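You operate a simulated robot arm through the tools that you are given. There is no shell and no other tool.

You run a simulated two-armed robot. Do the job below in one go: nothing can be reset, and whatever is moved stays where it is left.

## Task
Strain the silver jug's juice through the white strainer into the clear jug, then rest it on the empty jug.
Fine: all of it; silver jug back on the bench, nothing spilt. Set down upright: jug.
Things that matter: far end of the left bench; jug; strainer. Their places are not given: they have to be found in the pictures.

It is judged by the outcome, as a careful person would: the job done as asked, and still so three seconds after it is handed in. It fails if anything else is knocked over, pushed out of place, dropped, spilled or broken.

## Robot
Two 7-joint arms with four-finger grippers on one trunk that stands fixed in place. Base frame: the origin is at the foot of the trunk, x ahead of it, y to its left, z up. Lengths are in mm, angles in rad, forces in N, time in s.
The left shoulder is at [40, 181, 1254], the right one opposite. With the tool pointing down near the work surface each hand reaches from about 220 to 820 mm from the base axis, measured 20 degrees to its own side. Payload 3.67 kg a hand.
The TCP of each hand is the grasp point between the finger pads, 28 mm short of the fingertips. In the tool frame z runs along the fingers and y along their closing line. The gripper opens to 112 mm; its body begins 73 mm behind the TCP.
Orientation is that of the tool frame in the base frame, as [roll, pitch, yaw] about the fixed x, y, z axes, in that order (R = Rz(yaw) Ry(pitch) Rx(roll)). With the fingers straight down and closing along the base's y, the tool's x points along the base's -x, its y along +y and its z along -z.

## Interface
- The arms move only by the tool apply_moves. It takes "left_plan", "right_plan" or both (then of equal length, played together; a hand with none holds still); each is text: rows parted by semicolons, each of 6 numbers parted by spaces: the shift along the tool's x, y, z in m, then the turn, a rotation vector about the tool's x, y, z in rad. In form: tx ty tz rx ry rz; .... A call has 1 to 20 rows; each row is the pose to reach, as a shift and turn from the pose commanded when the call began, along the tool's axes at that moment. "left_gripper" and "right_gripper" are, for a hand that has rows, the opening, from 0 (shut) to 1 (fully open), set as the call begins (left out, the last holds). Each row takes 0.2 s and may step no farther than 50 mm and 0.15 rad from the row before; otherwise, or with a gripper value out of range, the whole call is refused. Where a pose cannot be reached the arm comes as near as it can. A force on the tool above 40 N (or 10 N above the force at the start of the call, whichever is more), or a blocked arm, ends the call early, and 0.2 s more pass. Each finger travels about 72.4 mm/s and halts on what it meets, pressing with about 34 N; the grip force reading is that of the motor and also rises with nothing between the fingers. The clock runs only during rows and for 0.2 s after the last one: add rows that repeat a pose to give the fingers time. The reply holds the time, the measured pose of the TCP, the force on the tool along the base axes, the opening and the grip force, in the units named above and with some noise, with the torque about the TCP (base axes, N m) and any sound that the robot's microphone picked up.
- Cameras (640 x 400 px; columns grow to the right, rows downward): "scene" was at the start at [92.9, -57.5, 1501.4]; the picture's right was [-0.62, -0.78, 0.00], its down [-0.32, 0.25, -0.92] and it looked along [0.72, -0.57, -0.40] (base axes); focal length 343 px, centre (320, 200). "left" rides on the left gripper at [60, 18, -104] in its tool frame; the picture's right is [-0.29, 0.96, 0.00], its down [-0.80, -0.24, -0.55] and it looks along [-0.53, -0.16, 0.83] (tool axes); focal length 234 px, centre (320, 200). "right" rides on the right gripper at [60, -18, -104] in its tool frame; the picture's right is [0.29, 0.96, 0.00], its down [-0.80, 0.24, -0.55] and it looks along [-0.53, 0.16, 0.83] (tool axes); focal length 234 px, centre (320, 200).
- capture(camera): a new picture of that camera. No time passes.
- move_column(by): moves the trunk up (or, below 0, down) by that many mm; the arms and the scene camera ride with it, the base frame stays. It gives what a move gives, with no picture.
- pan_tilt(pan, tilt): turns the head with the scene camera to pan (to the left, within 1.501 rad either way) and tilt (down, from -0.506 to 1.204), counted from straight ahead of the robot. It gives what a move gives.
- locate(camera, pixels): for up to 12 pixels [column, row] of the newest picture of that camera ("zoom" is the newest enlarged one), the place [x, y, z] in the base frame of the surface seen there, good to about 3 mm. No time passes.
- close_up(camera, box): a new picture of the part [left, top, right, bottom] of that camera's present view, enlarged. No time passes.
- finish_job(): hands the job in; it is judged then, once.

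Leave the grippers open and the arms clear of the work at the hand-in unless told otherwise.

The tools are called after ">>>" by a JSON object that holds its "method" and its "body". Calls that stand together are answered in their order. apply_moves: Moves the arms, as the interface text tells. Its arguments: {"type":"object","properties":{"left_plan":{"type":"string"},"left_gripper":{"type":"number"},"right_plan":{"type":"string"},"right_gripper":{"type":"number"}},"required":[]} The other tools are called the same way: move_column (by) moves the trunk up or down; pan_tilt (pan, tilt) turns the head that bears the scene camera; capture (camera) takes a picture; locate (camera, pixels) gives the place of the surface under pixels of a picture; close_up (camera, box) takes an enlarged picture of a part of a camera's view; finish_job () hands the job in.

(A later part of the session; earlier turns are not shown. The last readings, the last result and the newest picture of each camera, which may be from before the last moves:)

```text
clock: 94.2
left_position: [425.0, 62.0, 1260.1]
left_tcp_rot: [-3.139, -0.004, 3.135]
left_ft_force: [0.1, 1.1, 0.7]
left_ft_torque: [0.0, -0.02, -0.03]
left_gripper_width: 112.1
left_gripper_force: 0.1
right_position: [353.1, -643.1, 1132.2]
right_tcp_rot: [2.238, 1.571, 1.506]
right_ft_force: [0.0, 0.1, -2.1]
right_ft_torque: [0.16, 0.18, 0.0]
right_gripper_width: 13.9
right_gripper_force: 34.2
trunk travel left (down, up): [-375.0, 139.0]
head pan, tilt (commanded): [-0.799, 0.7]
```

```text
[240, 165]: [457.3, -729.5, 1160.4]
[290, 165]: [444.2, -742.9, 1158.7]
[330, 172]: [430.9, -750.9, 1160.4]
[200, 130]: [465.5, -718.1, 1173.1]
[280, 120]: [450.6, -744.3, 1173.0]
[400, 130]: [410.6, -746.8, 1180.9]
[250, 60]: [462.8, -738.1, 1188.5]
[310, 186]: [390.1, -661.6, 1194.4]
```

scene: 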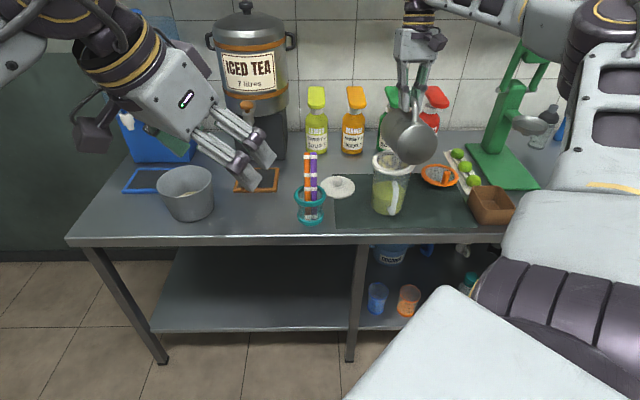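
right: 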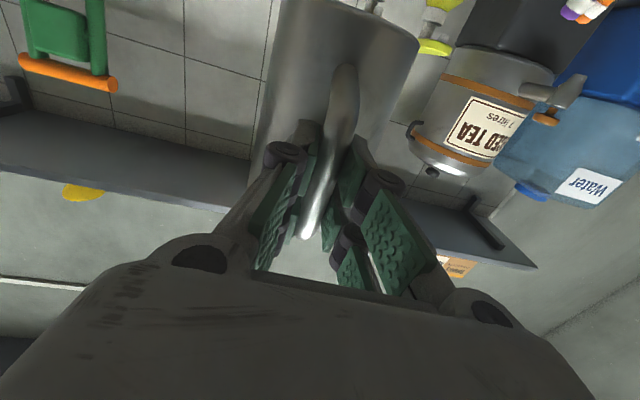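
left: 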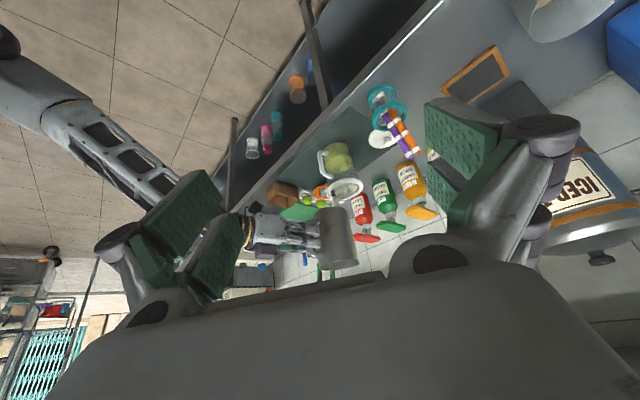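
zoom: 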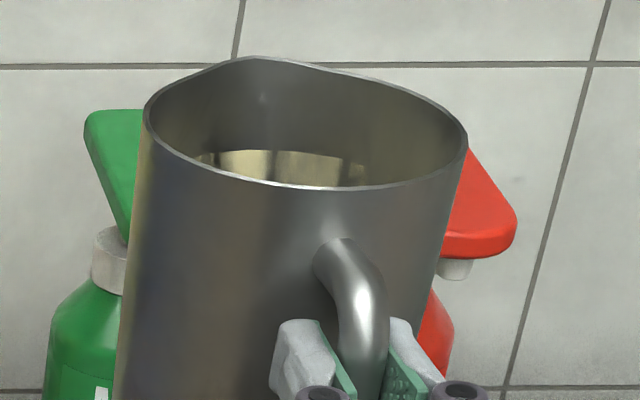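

Those points lie on the dry upper wall about 28 mm below the rim, so it's just a reflection. I'll check the jug floor from above later. Next I'll carry the jug level back to above its original spot.

>>> {"method": "apply_moves", "body": {"right_plan": "0 0.008 0.0017 0 0 0; 0 0.0239 0.0052 0 0 0; 0 0.0479 0.0103 0 0 0; 0 0.0758 0.0164 0 0 0; 0 0.1037 0.0224 0 0 0; 0 0.1317 0.0284 0 0 0; 0 0.1596 0.0344 0 0 0; 0 0.1875 0.0405 0 0 0; 0 0.2155 0.0465 0 0 0; 0 0.2434 0.0525 0 0 0; 0 0.2713 0.0585 0 0 0; 0 0.2993 0.0646 0 0 0; 0 0.3272 0.0706 0 0 0; 0 0.3511 0.0758 0 0 0; 0 0.3711 0.0801 0 0 0; 0 0.387 0.0835 0 0 0; 0 0.395 0.0852 0 0 0; 0 0.399 0.0861 0 0 0; 0 0.399 0.0861 0 0 0"}}

>>> {"method": "capture", "body": {"camera": "scene"}}

```text
clock: 96.3
left_position: [425.5, 60.4, 1259.2]
left_tcp_rot: [-3.139, -0.005, 3.133]
left_ft_force: [0.1, 0.2, 1.0]
left_ft_torque: [-0.02, -0.01, -0.02]
left_gripper_width: 112.1
left_gripper_force: 0.1
right_position: [533.3, -538.0, 1164.9]
right_tcp_rot: [-0.988, 1.404, -1.739]
right_ft_force: [-0.2, -0.5, -3.0]
right_ft_torque: [0.13, 0.14, -0.01]
right_gripper_width: 14.1
right_gripper_force: 34.1
trunk travel left (down, up): [-375.0, 139.0]
head pan, tilt (commanded): [-0.799, 0.7]
stopped in row 10 (right hand): the arm was blocked; the commanded pose is now the measured one
```

```text
taken
```

scene: 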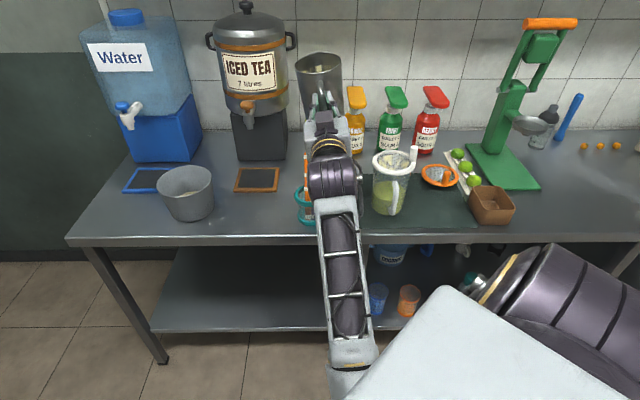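

The arm reported a block partway, at (533,-538,1165), with the hand slightly tilted; the empty jug is still held firmly. I'll look at where the arm is to understand what it met.

>>> {"method": "locate", "body": {"camera": "scene", "pixels": [[330, 160], [335, 215], [345, 270], [350, 320], [350, 360], [340, 385], [320, 70], [310, 190], [480, 270], [440, 350], [560, 290], [360, 355]]}}

>>> {"method": "pan_tilt", "body": {"pan": -0.6, "tilt": 1.15}}

>>> {"method": "capture", "body": {"camera": "scene"}}

```text
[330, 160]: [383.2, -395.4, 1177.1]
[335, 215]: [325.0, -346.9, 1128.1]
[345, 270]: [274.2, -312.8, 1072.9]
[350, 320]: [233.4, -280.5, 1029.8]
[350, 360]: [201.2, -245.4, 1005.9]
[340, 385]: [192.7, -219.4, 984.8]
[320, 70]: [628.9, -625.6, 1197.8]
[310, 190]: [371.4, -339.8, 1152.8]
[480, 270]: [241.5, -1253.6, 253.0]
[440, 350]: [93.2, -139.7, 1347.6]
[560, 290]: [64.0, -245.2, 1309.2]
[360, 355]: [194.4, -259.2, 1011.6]
```

```text
clock: 97.2
left_position: [425.6, 61.5, 1259.8]
left_tcp_rot: [-3.139, -0.004, 3.133]
left_ft_force: [0.5, 0.6, -0.3]
left_ft_torque: [0.0, 0.01, 0.02]
left_gripper_width: 111.9
left_gripper_force: 0.0
right_position: [532.5, -538.5, 1163.2]
right_tcp_rot: [-0.977, 1.404, -1.729]
right_ft_force: [-0.3, -0.1, -2.8]
right_ft_torque: [0.13, 0.12, 0.02]
right_gripper_width: 13.9
right_gripper_force: 33.6
trunk travel left (down, up): [-375.0, 139.0]
head pan, tilt (commanded): [-0.6, 1.15]
```

```text
taken
```

scene: 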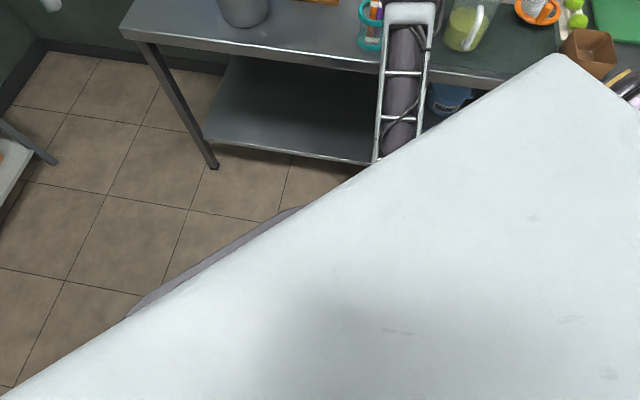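

The forearm's elbow has folded inward under the chest (about (190,-220,985)), so it most likely met the trunk. I'll straighten the arm: move the hand outward 100 mm, away from the shoulder, and level the jug again.

>>> {"method": "apply_moves", "body": {"right_plan": "0 0 0.015 -0.002 0.009 0.014; 0 0 0.03 -0.004 0.018 0.028; 0 -0.004 0.048 -0.007 0.031 0.047; 0 -0.008 0.066 -0.01 0.046 0.07; 0 -0.01 0.084 -0.014 0.064 0.098; 0 -0.01 0.1 -0.02 0.091 0.139; 0 -0.01 0.1 -0.02 0.091 0.139"}}

>>> {"method": "pan_tilt", "body": {"pan": -0.8, "tilt": 0.7}}

>>> {"method": "capture", "body": {"camera": "scene"}}

```text
clock: 98.8
left_position: [424.6, 61.4, 1261.0]
left_tcp_rot: [-3.139, -0.003, 3.132]
left_ft_force: [-0.6, -0.2, 0.0]
left_ft_torque: [-0.01, -0.01, -0.02]
left_gripper_width: 111.9
left_gripper_force: 0.0
right_position: [598.9, -612.4, 1172.8]
right_tcp_rot: [-2.102, 1.57, -2.831]
right_ft_force: [-0.7, 0.1, -1.8]
right_ft_torque: [0.14, 0.12, 0.0]
right_gripper_width: 14.3
right_gripper_force: 34.4
trunk travel left (down, up): [-375.0, 139.0]
head pan, tilt (commanded): [-0.6, 1.15]
```

```text
clock: 99.7
left_position: [425.5, 60.6, 1259.5]
left_tcp_rot: [-3.139, -0.004, 3.132]
left_ft_force: [-0.1, 0.5, 0.3]
left_ft_torque: [-0.01, 0.01, -0.01]
left_gripper_width: 112.2
left_gripper_force: 0.0
right_position: [599.6, -612.1, 1173.9]
right_tcp_rot: [0.064, 1.569, -0.666]
right_ft_force: [0.4, 0.2, -2.2]
right_ft_torque: [0.13, 0.19, -0.02]
right_gripper_width: 14.2
right_gripper_force: 34.2
trunk travel left (down, up): [-375.0, 139.0]
head pan, tilt (commanded): [-0.799, 0.7]
```

```text
taken
```

scene: 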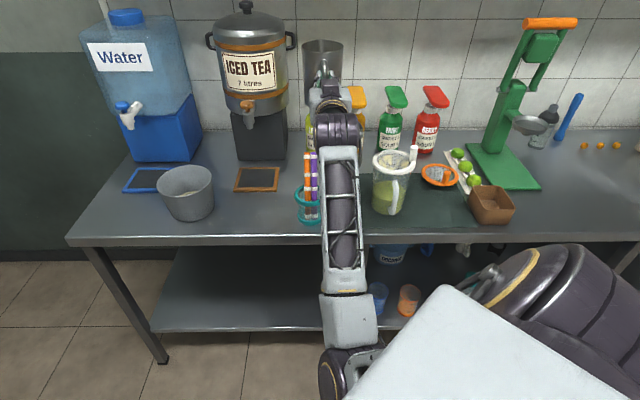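

The arm freed itself and the jug is level again at (599,-612,1173). I'll find the elbow's position before going left.

>>> {"method": "locate", "body": {"camera": "scene", "pixels": [[330, 375], [345, 310], [345, 250], [335, 150], [380, 365], [322, 75], [325, 110]]}}

```text
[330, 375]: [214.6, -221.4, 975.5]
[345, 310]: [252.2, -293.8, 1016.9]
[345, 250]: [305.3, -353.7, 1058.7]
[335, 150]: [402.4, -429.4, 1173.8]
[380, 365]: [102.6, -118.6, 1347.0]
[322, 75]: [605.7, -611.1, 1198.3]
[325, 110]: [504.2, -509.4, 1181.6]
```

The elbow now hangs below and in front of the trunk, clear of it. I'll move left on a straight line at this height to above the jug's original place, in modest steps.

>>> {"method": "apply_moves", "body": {"right_plan": "0 0.008 -0.0028 0 0 0; 0 0.023 -0.0081 0 0 0; 0 0.044 -0.0156 0 0 0; 0 0.066 -0.0234 0 0 0; 0 0.088 -0.0311 0 0 0; 0 0.11 -0.0389 0 0 0; 0 0.11 -0.0389 0 0 0"}}

>>> {"method": "capture", "body": {"camera": "scene"}}

```text
clock: 101.5
left_position: [426.7, 61.5, 1259.2]
left_tcp_rot: [3.141, -0.003, 3.134]
left_ft_force: [-0.6, -0.2, -0.1]
left_ft_torque: [-0.02, -0.01, -0.01]
left_gripper_width: 112.0
left_gripper_force: 0.0
right_position: [635.7, -526.6, 1192.6]
right_tcp_rot: [-0.866, 1.5, -1.629]
right_ft_force: [0.9, 0.2, -2.8]
right_ft_torque: [0.11, 0.16, -0.02]
right_gripper_width: 14.0
right_gripper_force: 34.1
trunk travel left (down, up): [-375.0, 139.0]
head pan, tilt (commanded): [-0.799, 0.7]
stopped in row 7 (right hand): the arm was blocked; the commanded pose is now the measured one
```

```text
taken
```

scene: 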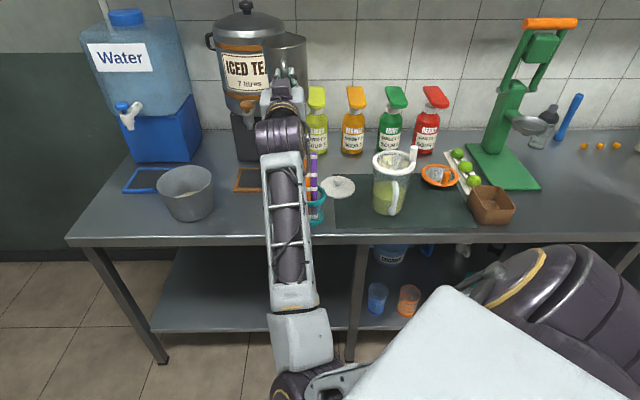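

Blocked again at (636,-527,1193): with the elbow hanging inward the upper arm meets the trunk whenever the hand goes left. I'll back off to the right, level the jug, then turn the hand to point along base +x so the wrist and elbow stay further right, away from the trunk.

>>> {"method": "apply_moves", "body": {"right_plan": "0.006 -0.02 0.008 -0.007 0.011 0.013; 0.013 -0.043 0.016 -0.015 0.022 0.027; 0.02 -0.065 0.0245 -0.023 0.034 0.041; 0.0262 -0.0858 0.0324 -0.031 0.045 0.0546; 0.0262 -0.0858 0.0324 -0.031 0.045 0.0546"}}

```text
clock: 102.7
left_position: [425.9, 62.1, 1260.0]
left_tcp_rot: [-3.141, -0.004, 3.133]
left_ft_force: [-0.4, -0.1, -0.2]
left_ft_torque: [0.0, -0.02, 0.02]
left_gripper_width: 112.2
left_gripper_force: 0.1
right_position: [601.2, -610.5, 1172.0]
right_tcp_rot: [-1.417, 1.57, -2.149]
right_ft_force: [0.4, -0.7, -3.3]
right_ft_torque: [0.13, 0.16, 0.02]
right_gripper_width: 13.8
right_gripper_force: 34.1
trunk travel left (down, up): [-375.0, 139.0]
head pan, tilt (commanded): [-0.799, 0.7]
```

Level again at (601,-611,1172). I'll turn the hand 42° about the vertical so it points along +x.

>>> {"method": "apply_moves", "body": {"right_plan": "0 0 0 -0.0915 0 0; 0 0 0 -0.183 0 0; 0 0 0 -0.2745 0 0; 0 0 0 -0.366 0 0; 0 0 0 -0.4575 0 0; 0 0 0 -0.549 0 0; 0 0 0 -0.6405 0 0; 0 0 0 -0.732 0 0; 0 0 0 -0.732 0 0"}}

>>> {"method": "capture", "body": {"camera": "scene"}}

```text
clock: 104.7
left_position: [425.9, 61.2, 1260.1]
left_tcp_rot: [-3.141, -0.005, 3.134]
left_ft_force: [1.2, -0.2, -0.1]
left_ft_torque: [-0.02, 0.0, 0.01]
left_gripper_width: 111.9
left_gripper_force: 0.1
right_position: [601.6, -613.4, 1171.7]
right_tcp_rot: [2.591, 1.57, 2.595]
right_ft_force: [0.3, 0.9, -3.3]
right_ft_torque: [0.05, 0.21, 0.02]
right_gripper_width: 13.9
right_gripper_force: 34.1
trunk travel left (down, up): [-375.0, 139.0]
head pan, tilt (commanded): [-0.799, 0.7]
```

```text
taken
```

scene: 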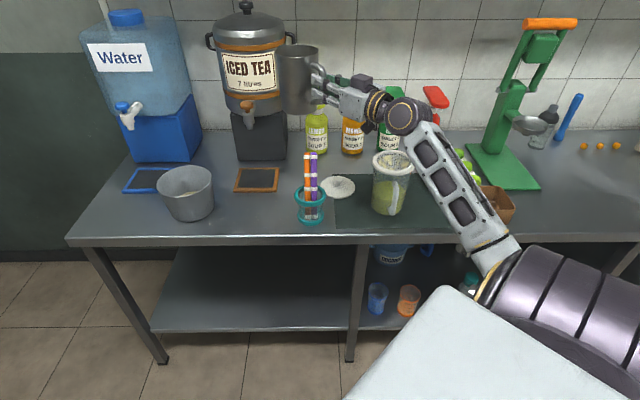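

Turning the hand brought the elbow out to the right, away from the trunk. I'll move left toward (662,-463), which puts the jug's axis over its original spot.

>>> {"method": "apply_moves", "body": {"right_plan": "0 0.008 0.0032 0 0 0; 0 0.025 0.0101 0 0 0; 0 0.048 0.0194 0 0 0; 0 0.073 0.0294 0 0 0; 0 0.098 0.0395 0 0 0; 0 0.123 0.0496 0 0 0; 0 0.142 0.0573 0 0 0; 0 0.15 0.0605 0 0 0; 0 0.15 0.0605 0 0 0"}}

>>> {"method": "capture", "body": {"camera": "scene"}}

```text
clock: 106.7
left_position: [425.5, 60.0, 1260.1]
left_tcp_rot: [-3.14, -0.003, 3.132]
left_ft_force: [0.0, 0.6, -1.1]
left_ft_torque: [-0.02, -0.02, -0.01]
left_gripper_width: 111.9
left_gripper_force: 0.1
right_position: [661.6, -460.9, 1172.2]
right_tcp_rot: [0.857, 1.57, 0.861]
right_ft_force: [0.3, -0.3, -3.9]
right_ft_torque: [-0.02, 0.2, -0.01]
right_gripper_width: 13.9
right_gripper_force: 34.0
trunk travel left (down, up): [-375.0, 139.0]
head pan, tilt (commanded): [-0.799, 0.7]
```

```text
taken
```

scene: 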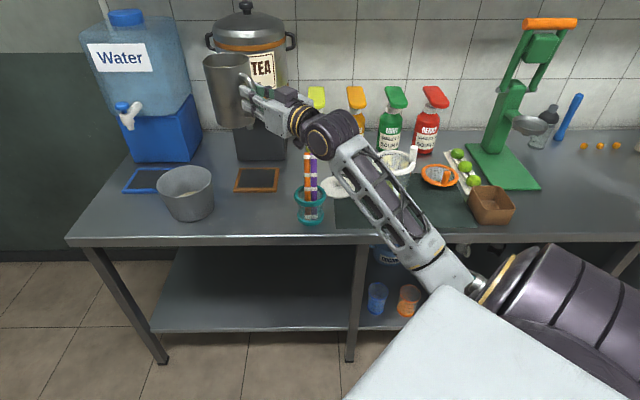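

The hand is at (662,-461,1172) with the elbow clear. I'll turn partway back, to about -20°, pivoting around the jug's axis so the gripper keeps clear of the pen cup when it goes down.

>>> {"method": "apply_moves", "body": {"right_plan": "0 0.0068 0.0003 0.0885 0 0; 0 0.0136 0.0013 0.177 0 0; 0 0.0205 0.003 0.2655 0 0; 0 0.0272 0.0052 0.354 0 0; 0 0.0272 0.0052 0.354 0 0"}}

>>> {"method": "capture", "body": {"camera": "scene"}}

>>> {"method": "close_up", "body": {"camera": "scene", "box": [180, 40, 320, 140]}}

```text
clock: 107.9
left_position: [425.0, 61.0, 1259.7]
left_tcp_rot: [-3.141, -0.003, 3.134]
left_ft_force: [0.1, -0.5, 0.8]
left_ft_torque: [0.01, -0.01, -0.01]
left_gripper_width: 112.0
left_gripper_force: 0.1
right_position: [666.6, -434.8, 1172.9]
right_tcp_rot: [1.258, 1.569, 0.908]
right_ft_force: [0.6, 0.3, -2.6]
right_ft_torque: [0.06, 0.18, -0.02]
right_gripper_width: 13.8
right_gripper_force: 33.7
trunk travel left (down, up): [-375.0, 139.0]
head pan, tilt (commanded): [-0.799, 0.7]
```

```text
taken
```

scene: 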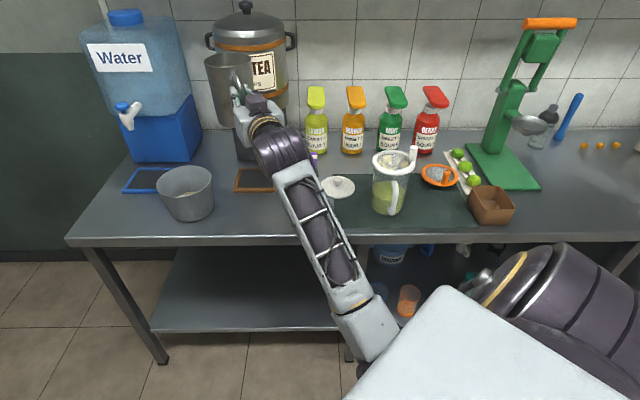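

```text
4.00 times, centred on (250, 90) of scene
```

zoom: 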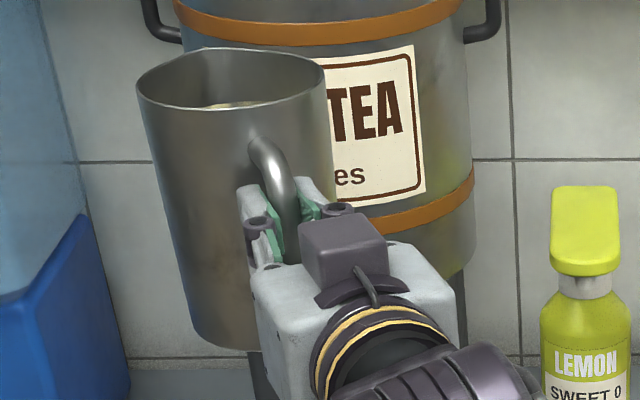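

Level at -20° and the jug is over its old spot. Lowering the whole trunk keeps the arm's shape, so there's no risk of another elbow block. I'll lower 150 mm first and check.

>>> {"method": "move_column", "body": {"by": -150}}

>>> {"method": "capture", "body": {"camera": "scene"}}

```text
clock: 109.6
left_position: [425.1, 61.4, 1112.0]
left_tcp_rot: [-3.139, -0.004, 3.134]
left_ft_force: [0.2, -0.3, 1.0]
left_ft_torque: [0.03, -0.01, -0.02]
left_gripper_width: 112.0
left_gripper_force: 0.0
right_position: [666.5, -434.1, 1022.6]
right_tcp_rot: [0.795, 1.568, 0.446]
right_ft_force: [-0.7, -1.1, -2.3]
right_ft_torque: [0.04, 0.15, 0.03]
right_gripper_width: 13.8
right_gripper_force: 34.1
trunk travel left (down, up): [-225.0, 289.0]
head pan, tilt (commanded): [-0.799, 0.7]
```

```text
taken
```

scene: 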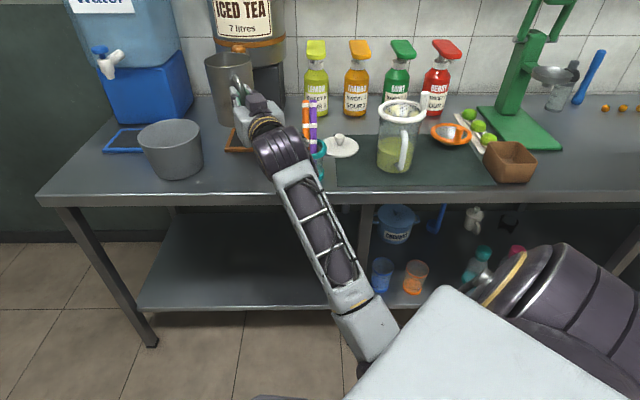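

All good. I'll lower another 130 mm, leaving the jug's bottom about 14 mm above the bench.

>>> {"method": "move_column", "body": {"by": -130}}

>>> {"method": "capture", "body": {"camera": "scene"}}

>>> {"method": "close_up", "body": {"camera": "scene", "box": [140, 40, 340, 200]}}

```text
clock: 111.2
left_position: [425.2, 60.9, 980.9]
left_tcp_rot: [-3.14, -0.003, 3.132]
left_ft_force: [-0.2, -0.1, 0.4]
left_ft_torque: [-0.01, 0.02, 0.01]
left_gripper_width: 111.7
left_gripper_force: 0.0
right_position: [665.7, -434.9, 892.2]
right_tcp_rot: [0.833, 1.571, 0.483]
right_ft_force: [-0.2, 0.1, -2.0]
right_ft_torque: [0.05, 0.2, -0.01]
right_gripper_width: 13.9
right_gripper_force: 33.9
trunk travel left (down, up): [-95.0, 419.0]
head pan, tilt (commanded): [-0.799, 0.7]
```

```text
taken
```

scene: 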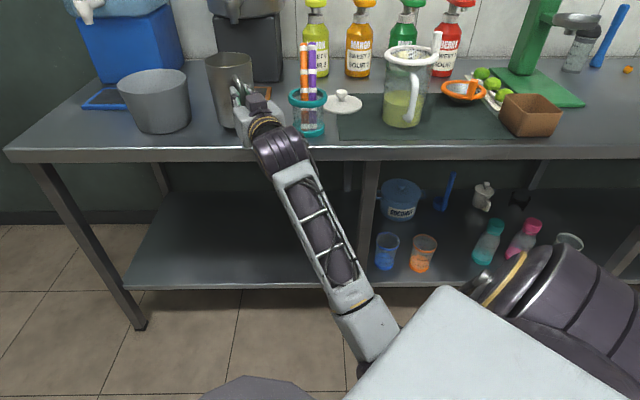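

```text
2.50 times, centred on (240, 120) of scene
```

zoom: 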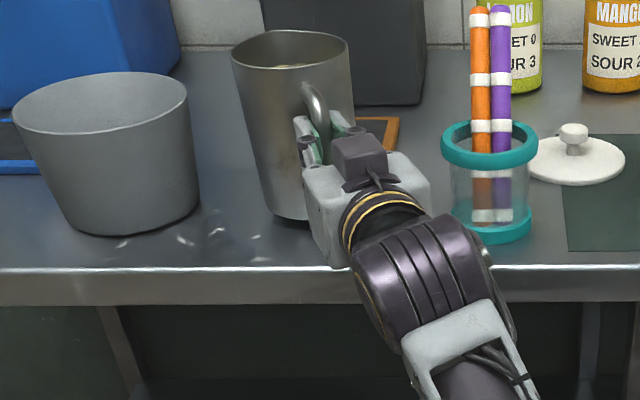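

The jug hovers about 13 mm above its original place. I'll lower slowly with the arm until contact.

>>> {"method": "apply_moves", "body": {"right_plan": "0.004 0 0 0 0 0; 0.008 0 0 0 0 0; 0.0105 0 0 0 0 0; 0.0125 0 0 0 0 0; 0.0125 0 0 0 0 0"}}

>>> {"method": "close_up", "body": {"camera": "scene", "box": [190, 40, 290, 150]}}

```text
clock: 112.4
left_position: [425.6, 61.6, 979.7]
left_tcp_rot: [-3.14, -0.002, 3.133]
left_ft_force: [0.1, 0.6, -0.3]
left_ft_torque: [0.01, 0.04, 0.01]
left_gripper_width: 112.3
left_gripper_force: 0.0
right_position: [664.7, -436.3, 881.6]
right_tcp_rot: [0.221, 1.568, -0.13]
right_ft_force: [2.4, -1.1, 1.1]
right_ft_torque: [-0.14, -0.43, 0.0]
right_gripper_width: 14.2
right_gripper_force: 34.0
trunk travel left (down, up): [-95.0, 419.0]
head pan, tilt (commanded): [-0.799, 0.7]
```

```text
3.64 times, centred on (240, 95) of scene
```

zoom: 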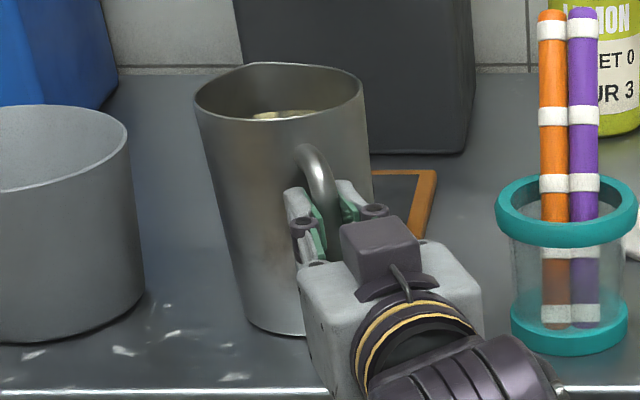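

The bench now carries the jug (force changed from -2.5 to +1.1 N). The torque suggests the front edge touches first, so I'll measure the rim to see how level it is.

>>> {"method": "locate", "body": {"camera": "zoom", "pixels": [[200, 105], [245, 68], [300, 68], [360, 90], [345, 108], [285, 121], [230, 117], [275, 325], [300, 330], [245, 310]]}}

```text
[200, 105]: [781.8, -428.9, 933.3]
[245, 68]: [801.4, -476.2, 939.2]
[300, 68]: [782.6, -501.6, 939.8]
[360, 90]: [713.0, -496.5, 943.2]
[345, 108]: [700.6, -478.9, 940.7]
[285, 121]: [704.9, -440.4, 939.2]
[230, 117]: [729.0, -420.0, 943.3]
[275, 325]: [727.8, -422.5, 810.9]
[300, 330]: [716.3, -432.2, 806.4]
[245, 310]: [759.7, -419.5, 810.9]
```

The rim is within a few millimetres of level, with the handle side ~3 mm high. I'll lower 2 mm more to settle the heel before releasing.

>>> {"method": "apply_moves", "body": {"right_plan": "0.001 0 0 0 0 0; 0.002 0 0 0 0 0; 0.002 0 0 0 0 0"}}

```text
clock: 113.2
left_position: [425.5, 61.1, 981.3]
left_tcp_rot: [-3.14, -0.003, 3.132]
left_ft_force: [-0.1, -0.4, 0.5]
left_ft_torque: [0.01, 0.04, 0.02]
left_gripper_width: 111.8
left_gripper_force: 0.0
right_position: [664.7, -435.2, 880.6]
right_tcp_rot: [0.037, 1.569, -0.315]
right_ft_force: [-0.5, -0.7, 8.0]
right_ft_torque: [-0.43, -1.06, 0.04]
right_gripper_width: 13.7
right_gripper_force: 34.3
trunk travel left (down, up): [-95.0, 419.0]
head pan, tilt (commanded): [-0.799, 0.7]
```

Contact is now ~8 N. I'll relieve 1.5 mm and open the fingers a little first.

>>> {"method": "apply_moves", "body": {"right_plan": "-0.0015 0 0 0 0 0; -0.0015 0 0 0 0 0"}}

>>> {"method": "apply_moves", "body": {"right_plan": "0 0 0 0 0 0; 0 0 0 0 0 0; 0 0 0 0 0 0", "right_gripper": 0.2}}

>>> {"method": "close_up", "body": {"camera": "scene", "box": [190, 40, 290, 150]}}

```text
clock: 113.8
left_position: [425.2, 61.1, 980.1]
left_tcp_rot: [-3.14, -0.002, 3.132]
left_ft_force: [0.6, 0.4, -0.1]
left_ft_torque: [0.0, -0.03, -0.01]
left_gripper_width: 111.9
left_gripper_force: 0.1
right_position: [665.6, -433.6, 880.6]
right_tcp_rot: [0.303, 1.567, -0.048]
right_ft_force: [-0.6, -0.3, 6.9]
right_ft_torque: [-0.39, -0.83, -0.07]
right_gripper_width: 14.1
right_gripper_force: 34.0
trunk travel left (down, up): [-95.0, 419.0]
head pan, tilt (commanded): [-0.799, 0.7]
```

```text
clock: 114.6
left_position: [425.8, 60.4, 980.9]
left_tcp_rot: [-3.141, -0.001, 3.133]
left_ft_force: [0.0, 0.1, -1.2]
left_ft_torque: [-0.03, -0.05, -0.03]
left_gripper_width: 112.3
left_gripper_force: 0.0
right_position: [665.5, -434.7, 880.8]
right_tcp_rot: [1.205, 1.571, 0.853]
right_ft_force: [0.2, 0.3, 0.3]
right_ft_torque: [-0.01, 0.01, 0.03]
right_gripper_width: 22.3
right_gripper_force: 0.2
trunk travel left (down, up): [-95.0, 419.0]
head pan, tilt (commanded): [-0.799, 0.7]
```

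```text
3.64 times, centred on (240, 95) of scene
```

zoom: 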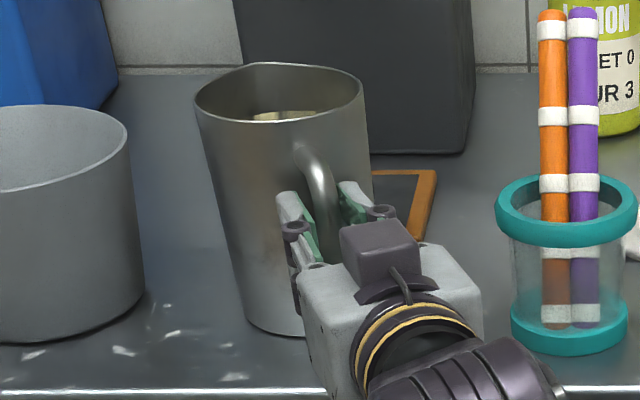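

The jug stands free. I'll open further and back the hand straight out by 130 mm.

>>> {"method": "apply_moves", "body": {"right_plan": "0 0 0 0 0 0; 0 0 0 0 0 0; 0 0 -0.01 0 0 0; 0 0 -0.03 0 0 0; 0 0 -0.06 0 0 0; 0 0 -0.095 0 0 0; 0 0 -0.13 0 0 0", "right_gripper": 0.5}}

>>> {"method": "capture", "body": {"camera": "scene"}}

>>> {"method": "close_up", "body": {"camera": "scene", "box": [140, 30, 320, 160]}}

```text
clock: 116.2
left_position: [426.6, 62.6, 980.0]
left_tcp_rot: [-3.14, -0.001, 3.135]
left_ft_force: [-0.7, 0.4, 0.3]
left_ft_torque: [-0.05, -0.01, -0.02]
left_gripper_width: 112.2
left_gripper_force: 0.0
right_position: [542.5, -393.4, 879.6]
right_tcp_rot: [0.77, 1.569, 0.419]
right_ft_force: [-0.6, -1.0, -0.2]
right_ft_torque: [0.01, 0.0, 0.0]
right_gripper_width: 56.2
right_gripper_force: 0.1
trunk travel left (down, up): [-95.0, 419.0]
head pan, tilt (commanded): [-0.799, 0.7]
```

```text
taken
```

scene: 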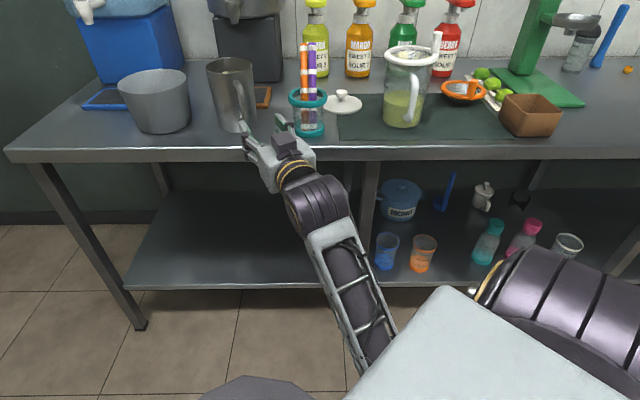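

```text
3.08 times, centred on (230, 95) of scene
```

zoom: 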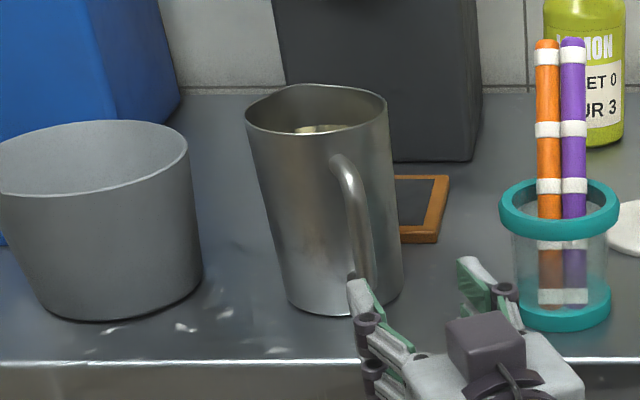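

The silver jug is standing upright in its place. I'll raise the trunk again by 280 mm, which lifts the hand straight up, and look into the jug.

>>> {"method": "move_column", "body": {"by": 280}}

>>> {"method": "capture", "body": {"camera": "scene"}}

>>> {"method": "close_up", "body": {"camera": "scene", "box": [215, 140, 285, 230]}}

```text
clock: 119.0
left_position: [425.2, 61.4, 1260.0]
left_tcp_rot: [-3.14, -0.004, 3.133]
left_ft_force: [-0.2, -0.3, -0.3]
left_ft_torque: [0.01, 0.02, 0.0]
left_gripper_width: 112.1
left_gripper_force: 0.1
right_position: [544.9, -394.3, 1157.8]
right_tcp_rot: [-2.168, 1.571, -2.519]
right_ft_force: [0.5, 0.0, -0.2]
right_ft_torque: [0.01, 0.01, -0.01]
right_gripper_width: 56.2
right_gripper_force: 0.1
trunk travel left (down, up): [-375.0, 139.0]
head pan, tilt (commanded): [-0.799, 0.7]
```

```text
taken
```

scene: 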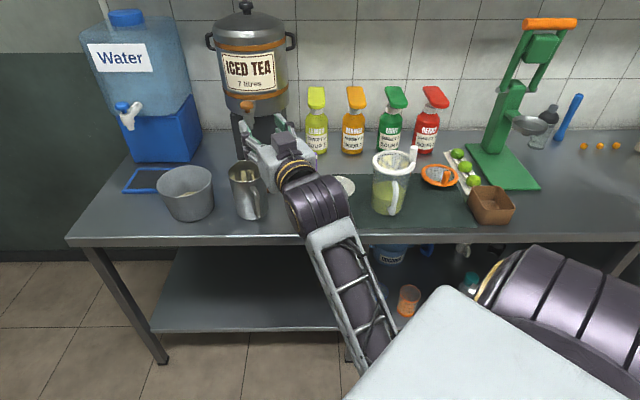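

```text
4.44 times, centred on (250, 185) of scene
```

zoom: 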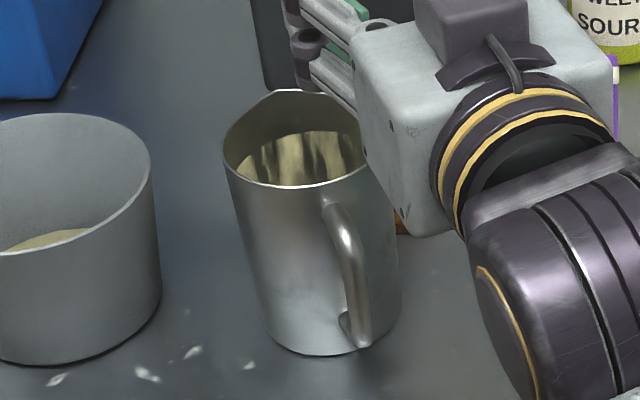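

The inner wall shows only a thin wet film. I'll pitch the hand down in place, which also gives the right camera a steep view into the jug to confirm that it's empty.

>>> {"method": "apply_moves", "body": {"right_plan": "0 0 0 0 0.1309 0; 0 0 0 0 0.2618 0; 0 0 0 0 0.3927 0; 0 0 0 0 0.5236 0; 0 0 0 0 0.6545 0; 0 0 0 0 0.7854 0; 0 0 0 0 0.9163 0; 0 0 0 0 1.0472 0; 0 0 0 0 1.1781 0; 0 0 0 0 1.309 0; 0 0 0 0 1.4399 0; 0 0 0 0 1.5708 0; 0 0 0 0 1.5708 0"}}

>>> {"method": "capture", "body": {"camera": "right"}}

>>> {"method": "capture", "body": {"camera": "scene"}}

```text
clock: 121.8
left_position: [425.3, 62.0, 1259.1]
left_tcp_rot: [-3.139, -0.005, 3.132]
left_ft_force: [-0.6, 0.9, -0.8]
left_ft_torque: [-0.01, 0.02, -0.01]
left_gripper_width: 112.1
left_gripper_force: 0.0
right_position: [577.6, -444.2, 1158.3]
right_tcp_rot: [3.141, -0.003, 2.793]
right_ft_force: [-0.5, -0.5, 0.2]
right_ft_torque: [0.0, -0.02, -0.02]
right_gripper_width: 56.0
right_gripper_force: 0.1
right hand out of reach, approached as far as the arm can: row 8, 9, 10, 11, 12, 13
trunk travel left (down, up): [-375.0, 139.0]
head pan, tilt (commanded): [-0.799, 0.7]
```

```text
taken
```

right: 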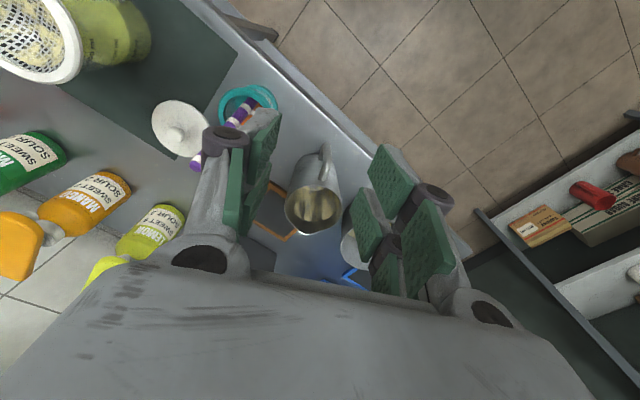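

```text
taken
```

scene: 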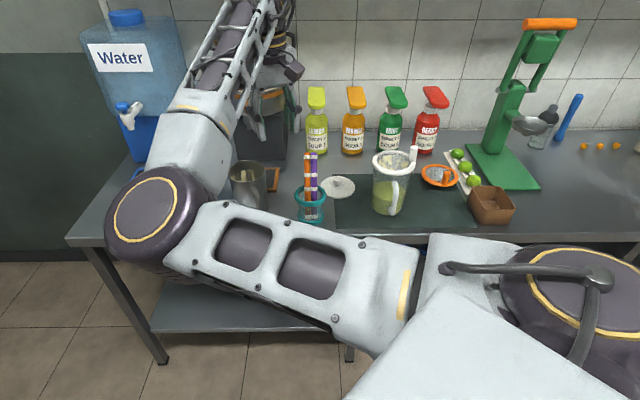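

The arm swung its elbow inward while pitching down and couldn't quite reach the pose. I'll check the elbow's position relative to the left arm, and zoom into the jug, which the right camera sees well.

>>> {"method": "locate", "body": {"camera": "scene", "pixels": [[155, 220], [110, 220], [200, 120], [230, 60], [260, 240], [380, 280], [180, 170], [450, 250]]}}

>>> {"method": "close_up", "body": {"camera": "right", "box": [270, 135, 360, 245]}}

```text
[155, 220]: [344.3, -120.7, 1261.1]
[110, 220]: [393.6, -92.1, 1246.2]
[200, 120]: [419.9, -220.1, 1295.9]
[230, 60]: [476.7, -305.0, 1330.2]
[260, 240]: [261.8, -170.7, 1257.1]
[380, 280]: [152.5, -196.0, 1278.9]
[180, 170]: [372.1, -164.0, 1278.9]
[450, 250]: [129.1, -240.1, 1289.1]
```

```text
3.64 times, centred on (315, 190) of right
```

zoom: 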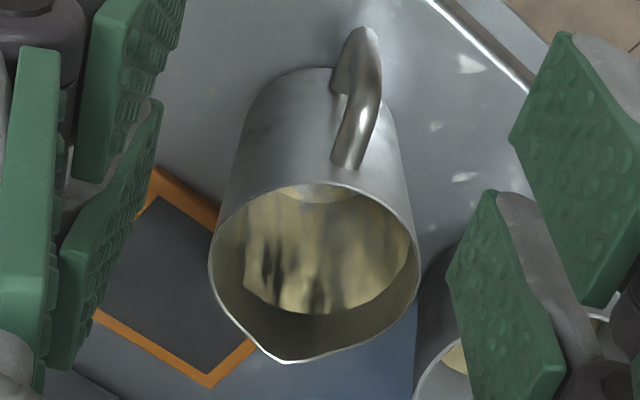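

The jug's floor is drained; only a wet film shows on the wall. The right elbow is at about (344,-121,1261), fairly near the left hand, so I'll move the left hand further left first.

>>> {"method": "apply_moves", "body": {"left_plan": "0.005 0.038 0 0 0 0; 0.0105 0.076 0 0 0 0; 0.016 0.114 0 0 0 0; 0.021 0.152 0 0 0 0; 0.0267 0.19 0 0 0 0"}}

>>> {"method": "close_up", "body": {"camera": "scene", "box": [350, 130, 450, 230]}}

```text
clock: 123.0
left_position: [397.3, 254.9, 1260.5]
left_tcp_rot: [-3.141, -0.002, 3.13]
left_ft_force: [-0.7, 0.1, -0.1]
left_ft_torque: [-0.04, -0.03, 0.02]
left_gripper_width: 112.2
left_gripper_force: 0.1
right_position: [575.0, -443.8, 1160.4]
right_tcp_rot: [3.141, 0.003, 2.791]
right_ft_force: [-0.2, 0.0, 0.1]
right_ft_torque: [0.0, -0.02, 0.03]
right_gripper_width: 56.1
right_gripper_force: 0.1
trunk travel left (down, up): [-375.0, 139.0]
head pan, tilt (commanded): [-0.799, 0.7]
```

```text
4.00 times, centred on (400, 180) of scene
```

zoom: 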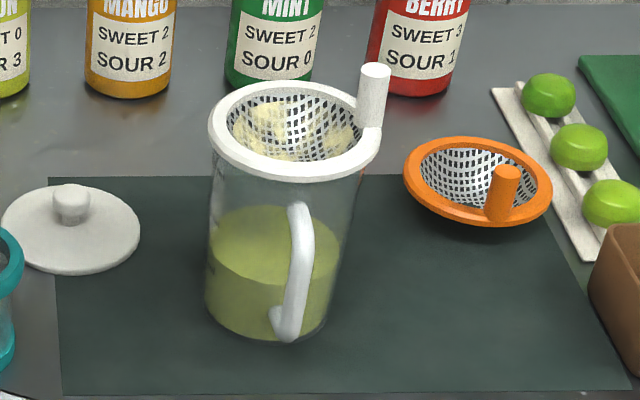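

The left hand is clear, the juice sits clean in the clear jug, and pulp is in the strainer. I'll measure the post and strainer rim again.

>>> {"method": "locate", "body": {"camera": "zoom", "pixels": [[375, 69], [368, 68], [382, 70], [372, 95], [370, 115], [213, 130], [225, 102], [270, 85], [300, 84], [240, 165], [290, 178], [340, 168]]}}

```text
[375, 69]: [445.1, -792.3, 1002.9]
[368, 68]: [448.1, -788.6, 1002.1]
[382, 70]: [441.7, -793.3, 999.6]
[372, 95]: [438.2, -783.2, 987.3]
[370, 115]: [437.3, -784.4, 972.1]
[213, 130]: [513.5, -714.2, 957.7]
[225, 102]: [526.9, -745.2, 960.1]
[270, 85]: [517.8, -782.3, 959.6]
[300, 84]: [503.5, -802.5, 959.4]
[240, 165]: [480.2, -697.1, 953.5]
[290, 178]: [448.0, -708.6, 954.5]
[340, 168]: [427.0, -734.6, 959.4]
```

Post centre is about (444,-791), top z≈1001. I'll move the right hand, tool down, toward the strainer in two stages, checking the arm's behaviour.

>>> {"method": "apply_moves", "body": {"right_plan": "0.0004 -0.025 0.003 0 0 0; 0.0009 -0.06 0.008 0 0 0; 0.0013 -0.1 0.013 0 0 0; 0.0018 -0.14 0.018 0 0 0; 0.0022 -0.18 0.024 0 0 0; 0.0022 -0.19 0.025 0 0 0"}}

>>> {"method": "capture", "body": {"camera": "scene"}}

```text
clock: 124.5
left_position: [399.6, 253.5, 1260.1]
left_tcp_rot: [-3.14, -0.003, 3.133]
left_ft_force: [-0.4, 0.6, -0.1]
left_ft_torque: [0.0, -0.01, -0.01]
left_gripper_width: 112.1
left_gripper_force: 0.0
right_position: [509.0, -620.9, 1133.7]
right_tcp_rot: [3.14, 0.003, 2.793]
right_ft_force: [-0.6, 0.9, -0.3]
right_ft_torque: [0.05, 0.02, -0.04]
right_gripper_width: 56.0
right_gripper_force: 0.0
trunk travel left (down, up): [-375.0, 139.0]
head pan, tilt (commanded): [-0.799, 0.7]
```

```text
taken
```

scene: 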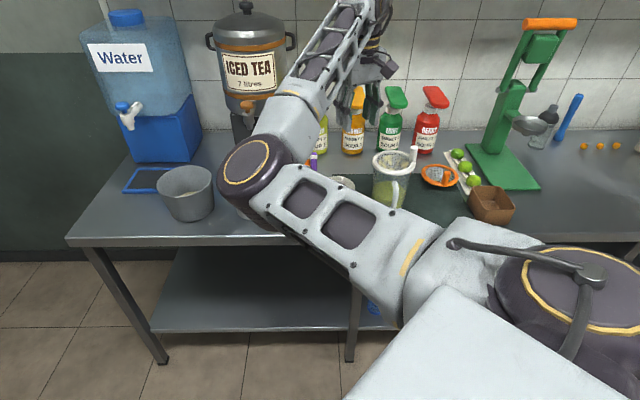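

Tracking fine. I'll continue to above the post.

>>> {"method": "apply_moves", "body": {"right_plan": "0.0007 -0.03 0.004 0 0 0; 0.0014 -0.07 0.009 0 0 0; 0.0021 -0.11 0.015 0 0 0; 0.0028 -0.15 0.02 0 0 0; 0.0033 -0.1817 0.024 0 0 0; 0.0033 -0.1817 0.024 0 0 0"}}

>>> {"method": "capture", "body": {"camera": "scene"}}

>>> {"method": "capture", "body": {"camera": "right"}}

```text
clock: 125.8
left_position: [399.0, 254.3, 1259.2]
left_tcp_rot: [-3.14, -0.004, 3.132]
left_ft_force: [-0.1, 0.6, -0.2]
left_ft_torque: [0.0, 0.02, 0.0]
left_gripper_width: 112.0
left_gripper_force: 0.0
right_position: [444.2, -792.1, 1109.2]
right_tcp_rot: [3.14, 0.0, 2.791]
right_ft_force: [0.1, -0.4, 0.1]
right_ft_torque: [-0.01, 0.02, 0.01]
right_gripper_width: 56.2
right_gripper_force: 0.0
trunk travel left (down, up): [-375.0, 139.0]
head pan, tilt (commanded): [-0.799, 0.7]
```

```text
taken
```

scene: 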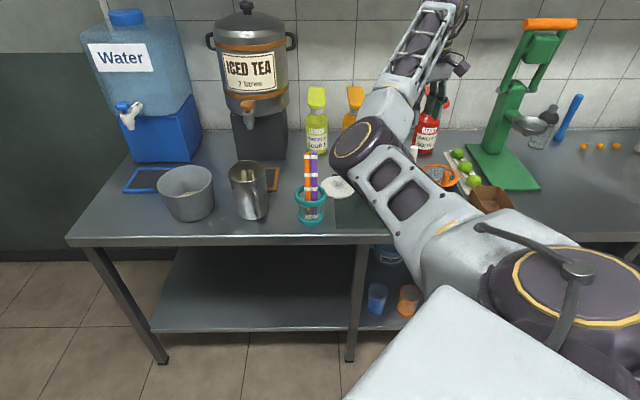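

```text
taken
```

right: 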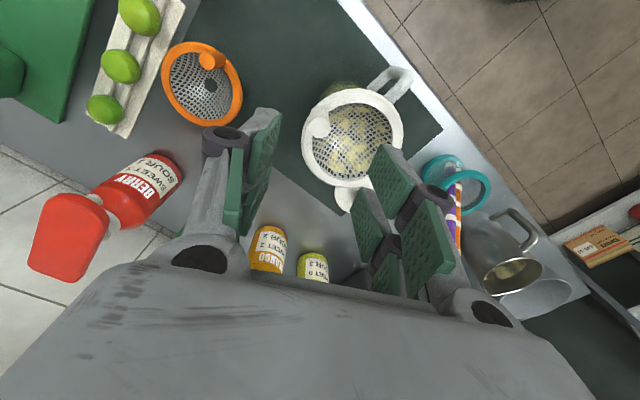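

The right camera shows the post top at (320,127), exactly where the TCP axis should meet it. I'll lower to TCP z≈996, with the fingertips about 9 mm above the flange.

>>> {"method": "apply_moves", "body": {"right_plan": "0 0 0.03 0 0 0; 0 0 0.06 0 0 0; 0 0 0.085 0 0 0; 0 0 0.102 0 0 0; 0 0 0.113 0 0 0; 0 0 0.113 0 0 0"}}

>>> {"method": "capture", "body": {"camera": "right"}}

```text
clock: 127.2
left_position: [398.2, 254.1, 1261.2]
left_tcp_rot: [-3.14, -0.004, 3.132]
left_ft_force: [-0.1, -0.2, 0.0]
left_ft_torque: [-0.01, -0.01, 0.01]
left_gripper_width: 111.8
left_gripper_force: 0.0
right_position: [444.3, -793.6, 997.1]
right_tcp_rot: [3.141, 0.001, 2.791]
right_ft_force: [0.4, 0.4, 0.5]
right_ft_torque: [-0.01, 0.02, -0.01]
right_gripper_width: 56.2
right_gripper_force: 0.1
trunk travel left (down, up): [-375.0, 139.0]
head pan, tilt (commanded): [-0.799, 0.7]
```

```text
taken
```

right: 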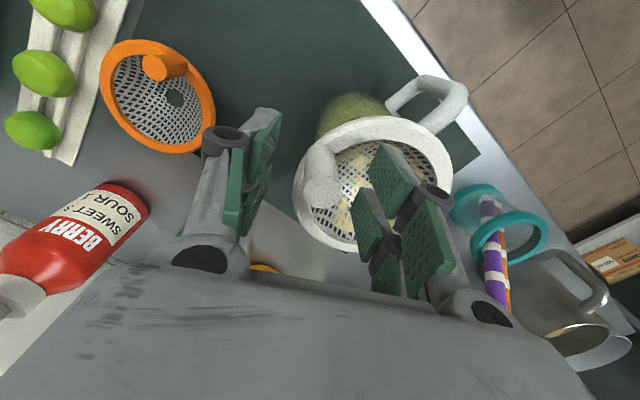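

The post is centred between the jaws. I'll close on it.

>>> {"method": "apply_moves", "body": {"right_plan": "0 0 0 0 0 0; 0 0 0 0 0 0; 0 0 0 0 0 0; 0 0 0 0 0 0; 0 0 0 0 0 0", "right_gripper": 0}}

>>> {"method": "capture", "body": {"camera": "right"}}

```text
clock: 128.4
left_position: [398.3, 252.4, 1261.0]
left_tcp_rot: [-3.141, -0.003, 3.132]
left_ft_force: [-0.6, -0.2, 0.4]
left_ft_torque: [-0.01, -0.03, -0.01]
left_gripper_width: 112.3
left_gripper_force: 0.0
right_position: [445.1, -793.9, 996.8]
right_tcp_rot: [3.141, 0.001, 2.791]
right_ft_force: [-1.3, -0.3, -0.6]
right_ft_torque: [-0.04, 0.06, 0.03]
right_gripper_width: 16.0
right_gripper_force: 34.0
trunk travel left (down, up): [-375.0, 139.0]
head pan, tilt (commanded): [-0.799, 0.7]
```

```text
taken
```

right: 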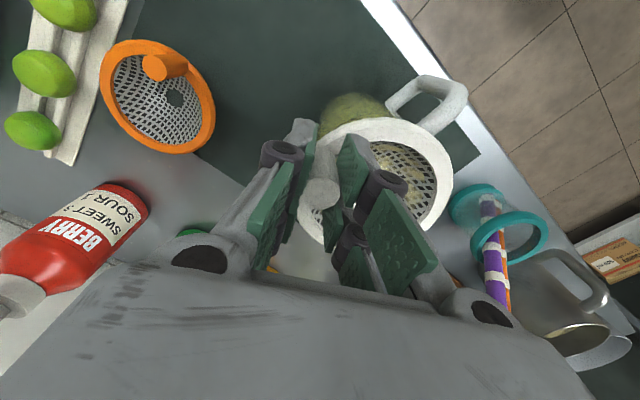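

Gripped at 16 mm. I'll lift slowly, pausing above the jug so any last drips fall inside it.

>>> {"method": "apply_moves", "body": {"right_plan": "0 0 -0.003 0 0 0; 0 0 -0.007 0 0 0; 0 0 -0.012 0 0 0; 0 0 -0.02 0 0 0; 0 0 -0.03 0 0 0; 0 0 -0.03 0 0 0; 0 0 -0.03 0 0 0"}}

>>> {"method": "capture", "body": {"camera": "right"}}

>>> {"method": "close_up", "body": {"camera": "scene", "box": [340, 120, 480, 240]}}

```text
clock: 130.1
left_position: [398.9, 252.5, 1260.6]
left_tcp_rot: [-3.14, -0.005, 3.132]
left_ft_force: [-0.2, -0.7, 0.4]
left_ft_torque: [0.02, 0.02, 0.0]
left_gripper_width: 112.0
left_gripper_force: 0.0
right_position: [443.0, -792.3, 1026.5]
right_tcp_rot: [-3.141, 0.001, 2.791]
right_ft_force: [-0.1, 0.2, 0.1]
right_ft_torque: [-0.04, 0.05, 0.01]
right_gripper_width: 16.0
right_gripper_force: 33.9
trunk travel left (down, up): [-375.0, 139.0]
head pan, tilt (commanded): [-0.799, 0.7]
```

```text
taken
```

right: 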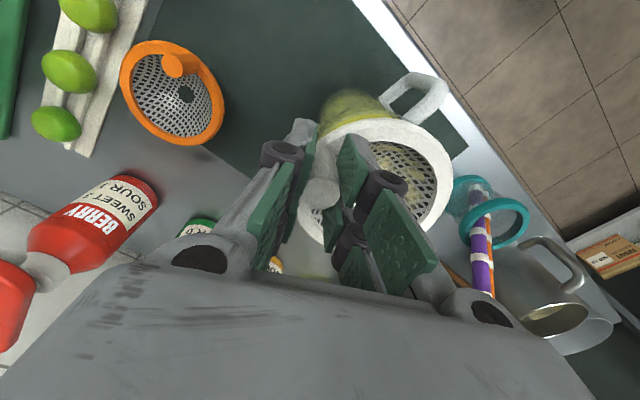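

```text
3.33 times, centred on (410, 180) of scene
```

zoom: 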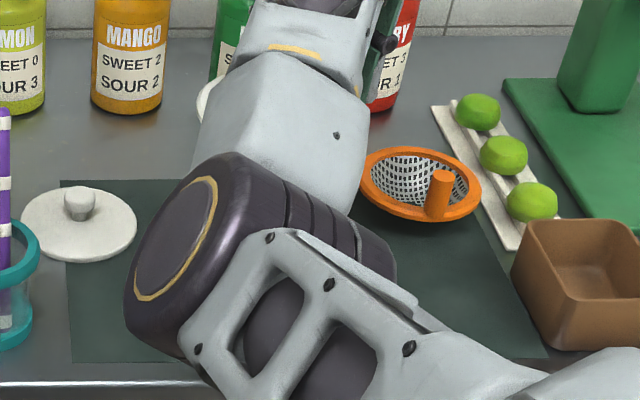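

No extra weight, so the jug stayed down. I'll lift the basket clear of the rim and pause again over the jug.

>>> {"method": "apply_moves", "body": {"right_plan": "0 0 -0.015 0 0 0; 0 0 -0.03 0 0 0; 0 0 -0.045 0 0 0; 0 0 -0.045 0 0 0; 0 0 -0.045 0 0 0; 0 0 -0.045 0 0 0; 0 0 -0.045 0 0 0; 0 0 -0.045 0 0 0; 0 0 -0.045 0 0 0; 0 0 -0.045 0 0 0"}}

>>> {"method": "capture", "body": {"camera": "right"}}

```text
clock: 132.2
left_position: [398.3, 253.0, 1258.8]
left_tcp_rot: [-3.14, -0.005, 3.132]
left_ft_force: [0.2, 0.1, 0.1]
left_ft_torque: [-0.01, 0.02, 0.01]
left_gripper_width: 112.0
left_gripper_force: 0.0
right_position: [444.5, -792.2, 1069.5]
right_tcp_rot: [-3.141, -0.001, 2.791]
right_ft_force: [0.0, 0.6, -0.6]
right_ft_torque: [-0.03, 0.02, -0.01]
right_gripper_width: 16.1
right_gripper_force: 33.9
trunk travel left (down, up): [-375.0, 139.0]
head pan, tilt (commanded): [-0.799, 0.7]
```

```text
taken
```

right: 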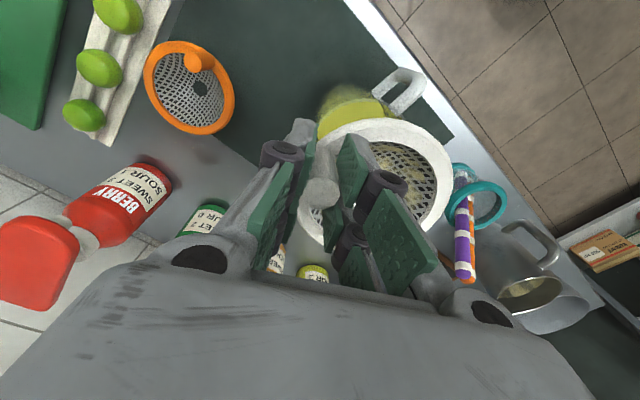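

The basket is clear of the jug with no drips visible. I'll measure the strainer rim from the right camera to know its centre relative to the hand.

>>> {"method": "locate", "body": {"camera": "right", "pixels": [[448, 175], [447, 195], [437, 155], [420, 138], [400, 127], [380, 123], [358, 126], [336, 139], [302, 218], [312, 235], [435, 220], [321, 190]]}}

>>> {"method": "close_up", "body": {"camera": "right", "box": [280, 90, 480, 260]}}

```text
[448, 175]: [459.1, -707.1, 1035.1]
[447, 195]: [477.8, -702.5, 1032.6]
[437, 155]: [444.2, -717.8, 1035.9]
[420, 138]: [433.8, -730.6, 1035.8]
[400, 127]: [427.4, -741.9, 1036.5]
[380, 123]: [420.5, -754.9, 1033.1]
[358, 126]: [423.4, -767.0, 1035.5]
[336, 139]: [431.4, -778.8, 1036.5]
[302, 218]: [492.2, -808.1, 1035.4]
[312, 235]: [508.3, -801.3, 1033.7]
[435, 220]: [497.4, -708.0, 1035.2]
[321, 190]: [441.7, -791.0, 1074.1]
```

```text
2.35 times, centred on (380, 175) of right
```

zoom: 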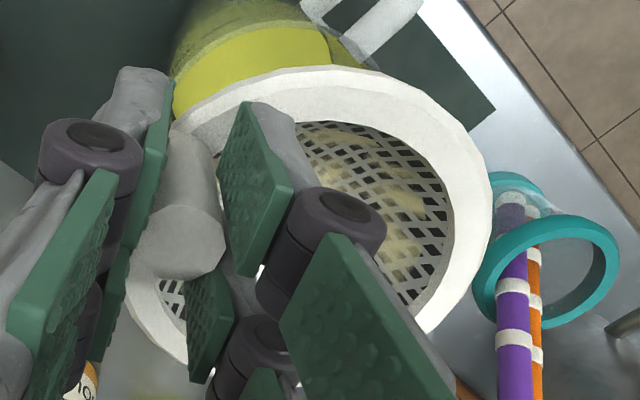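

The strainer is level at rim z≈1035 with its centre about 49 mm from the TCP. Next I'll measure the silver jug's rim where it stands.

>>> {"method": "close_up", "body": {"camera": "scene", "box": [210, 140, 290, 230]}}

>>> {"method": "close_up", "body": {"camera": "scene", "box": [220, 150, 276, 190]}}

```text
4.44 times, centred on (250, 185) of scene
```

zoom: 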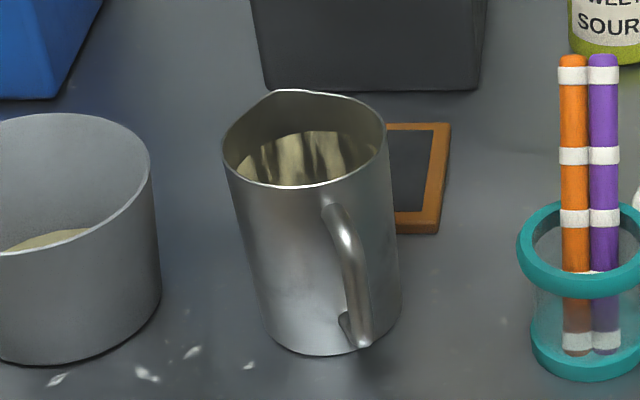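

```text
10.00 times, centred on (248, 170) of scene
```

zoom: 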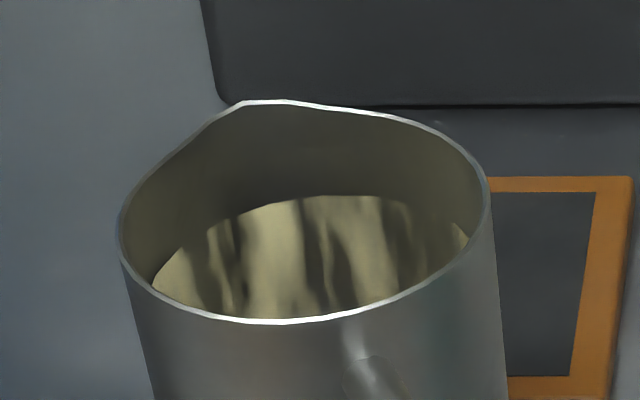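

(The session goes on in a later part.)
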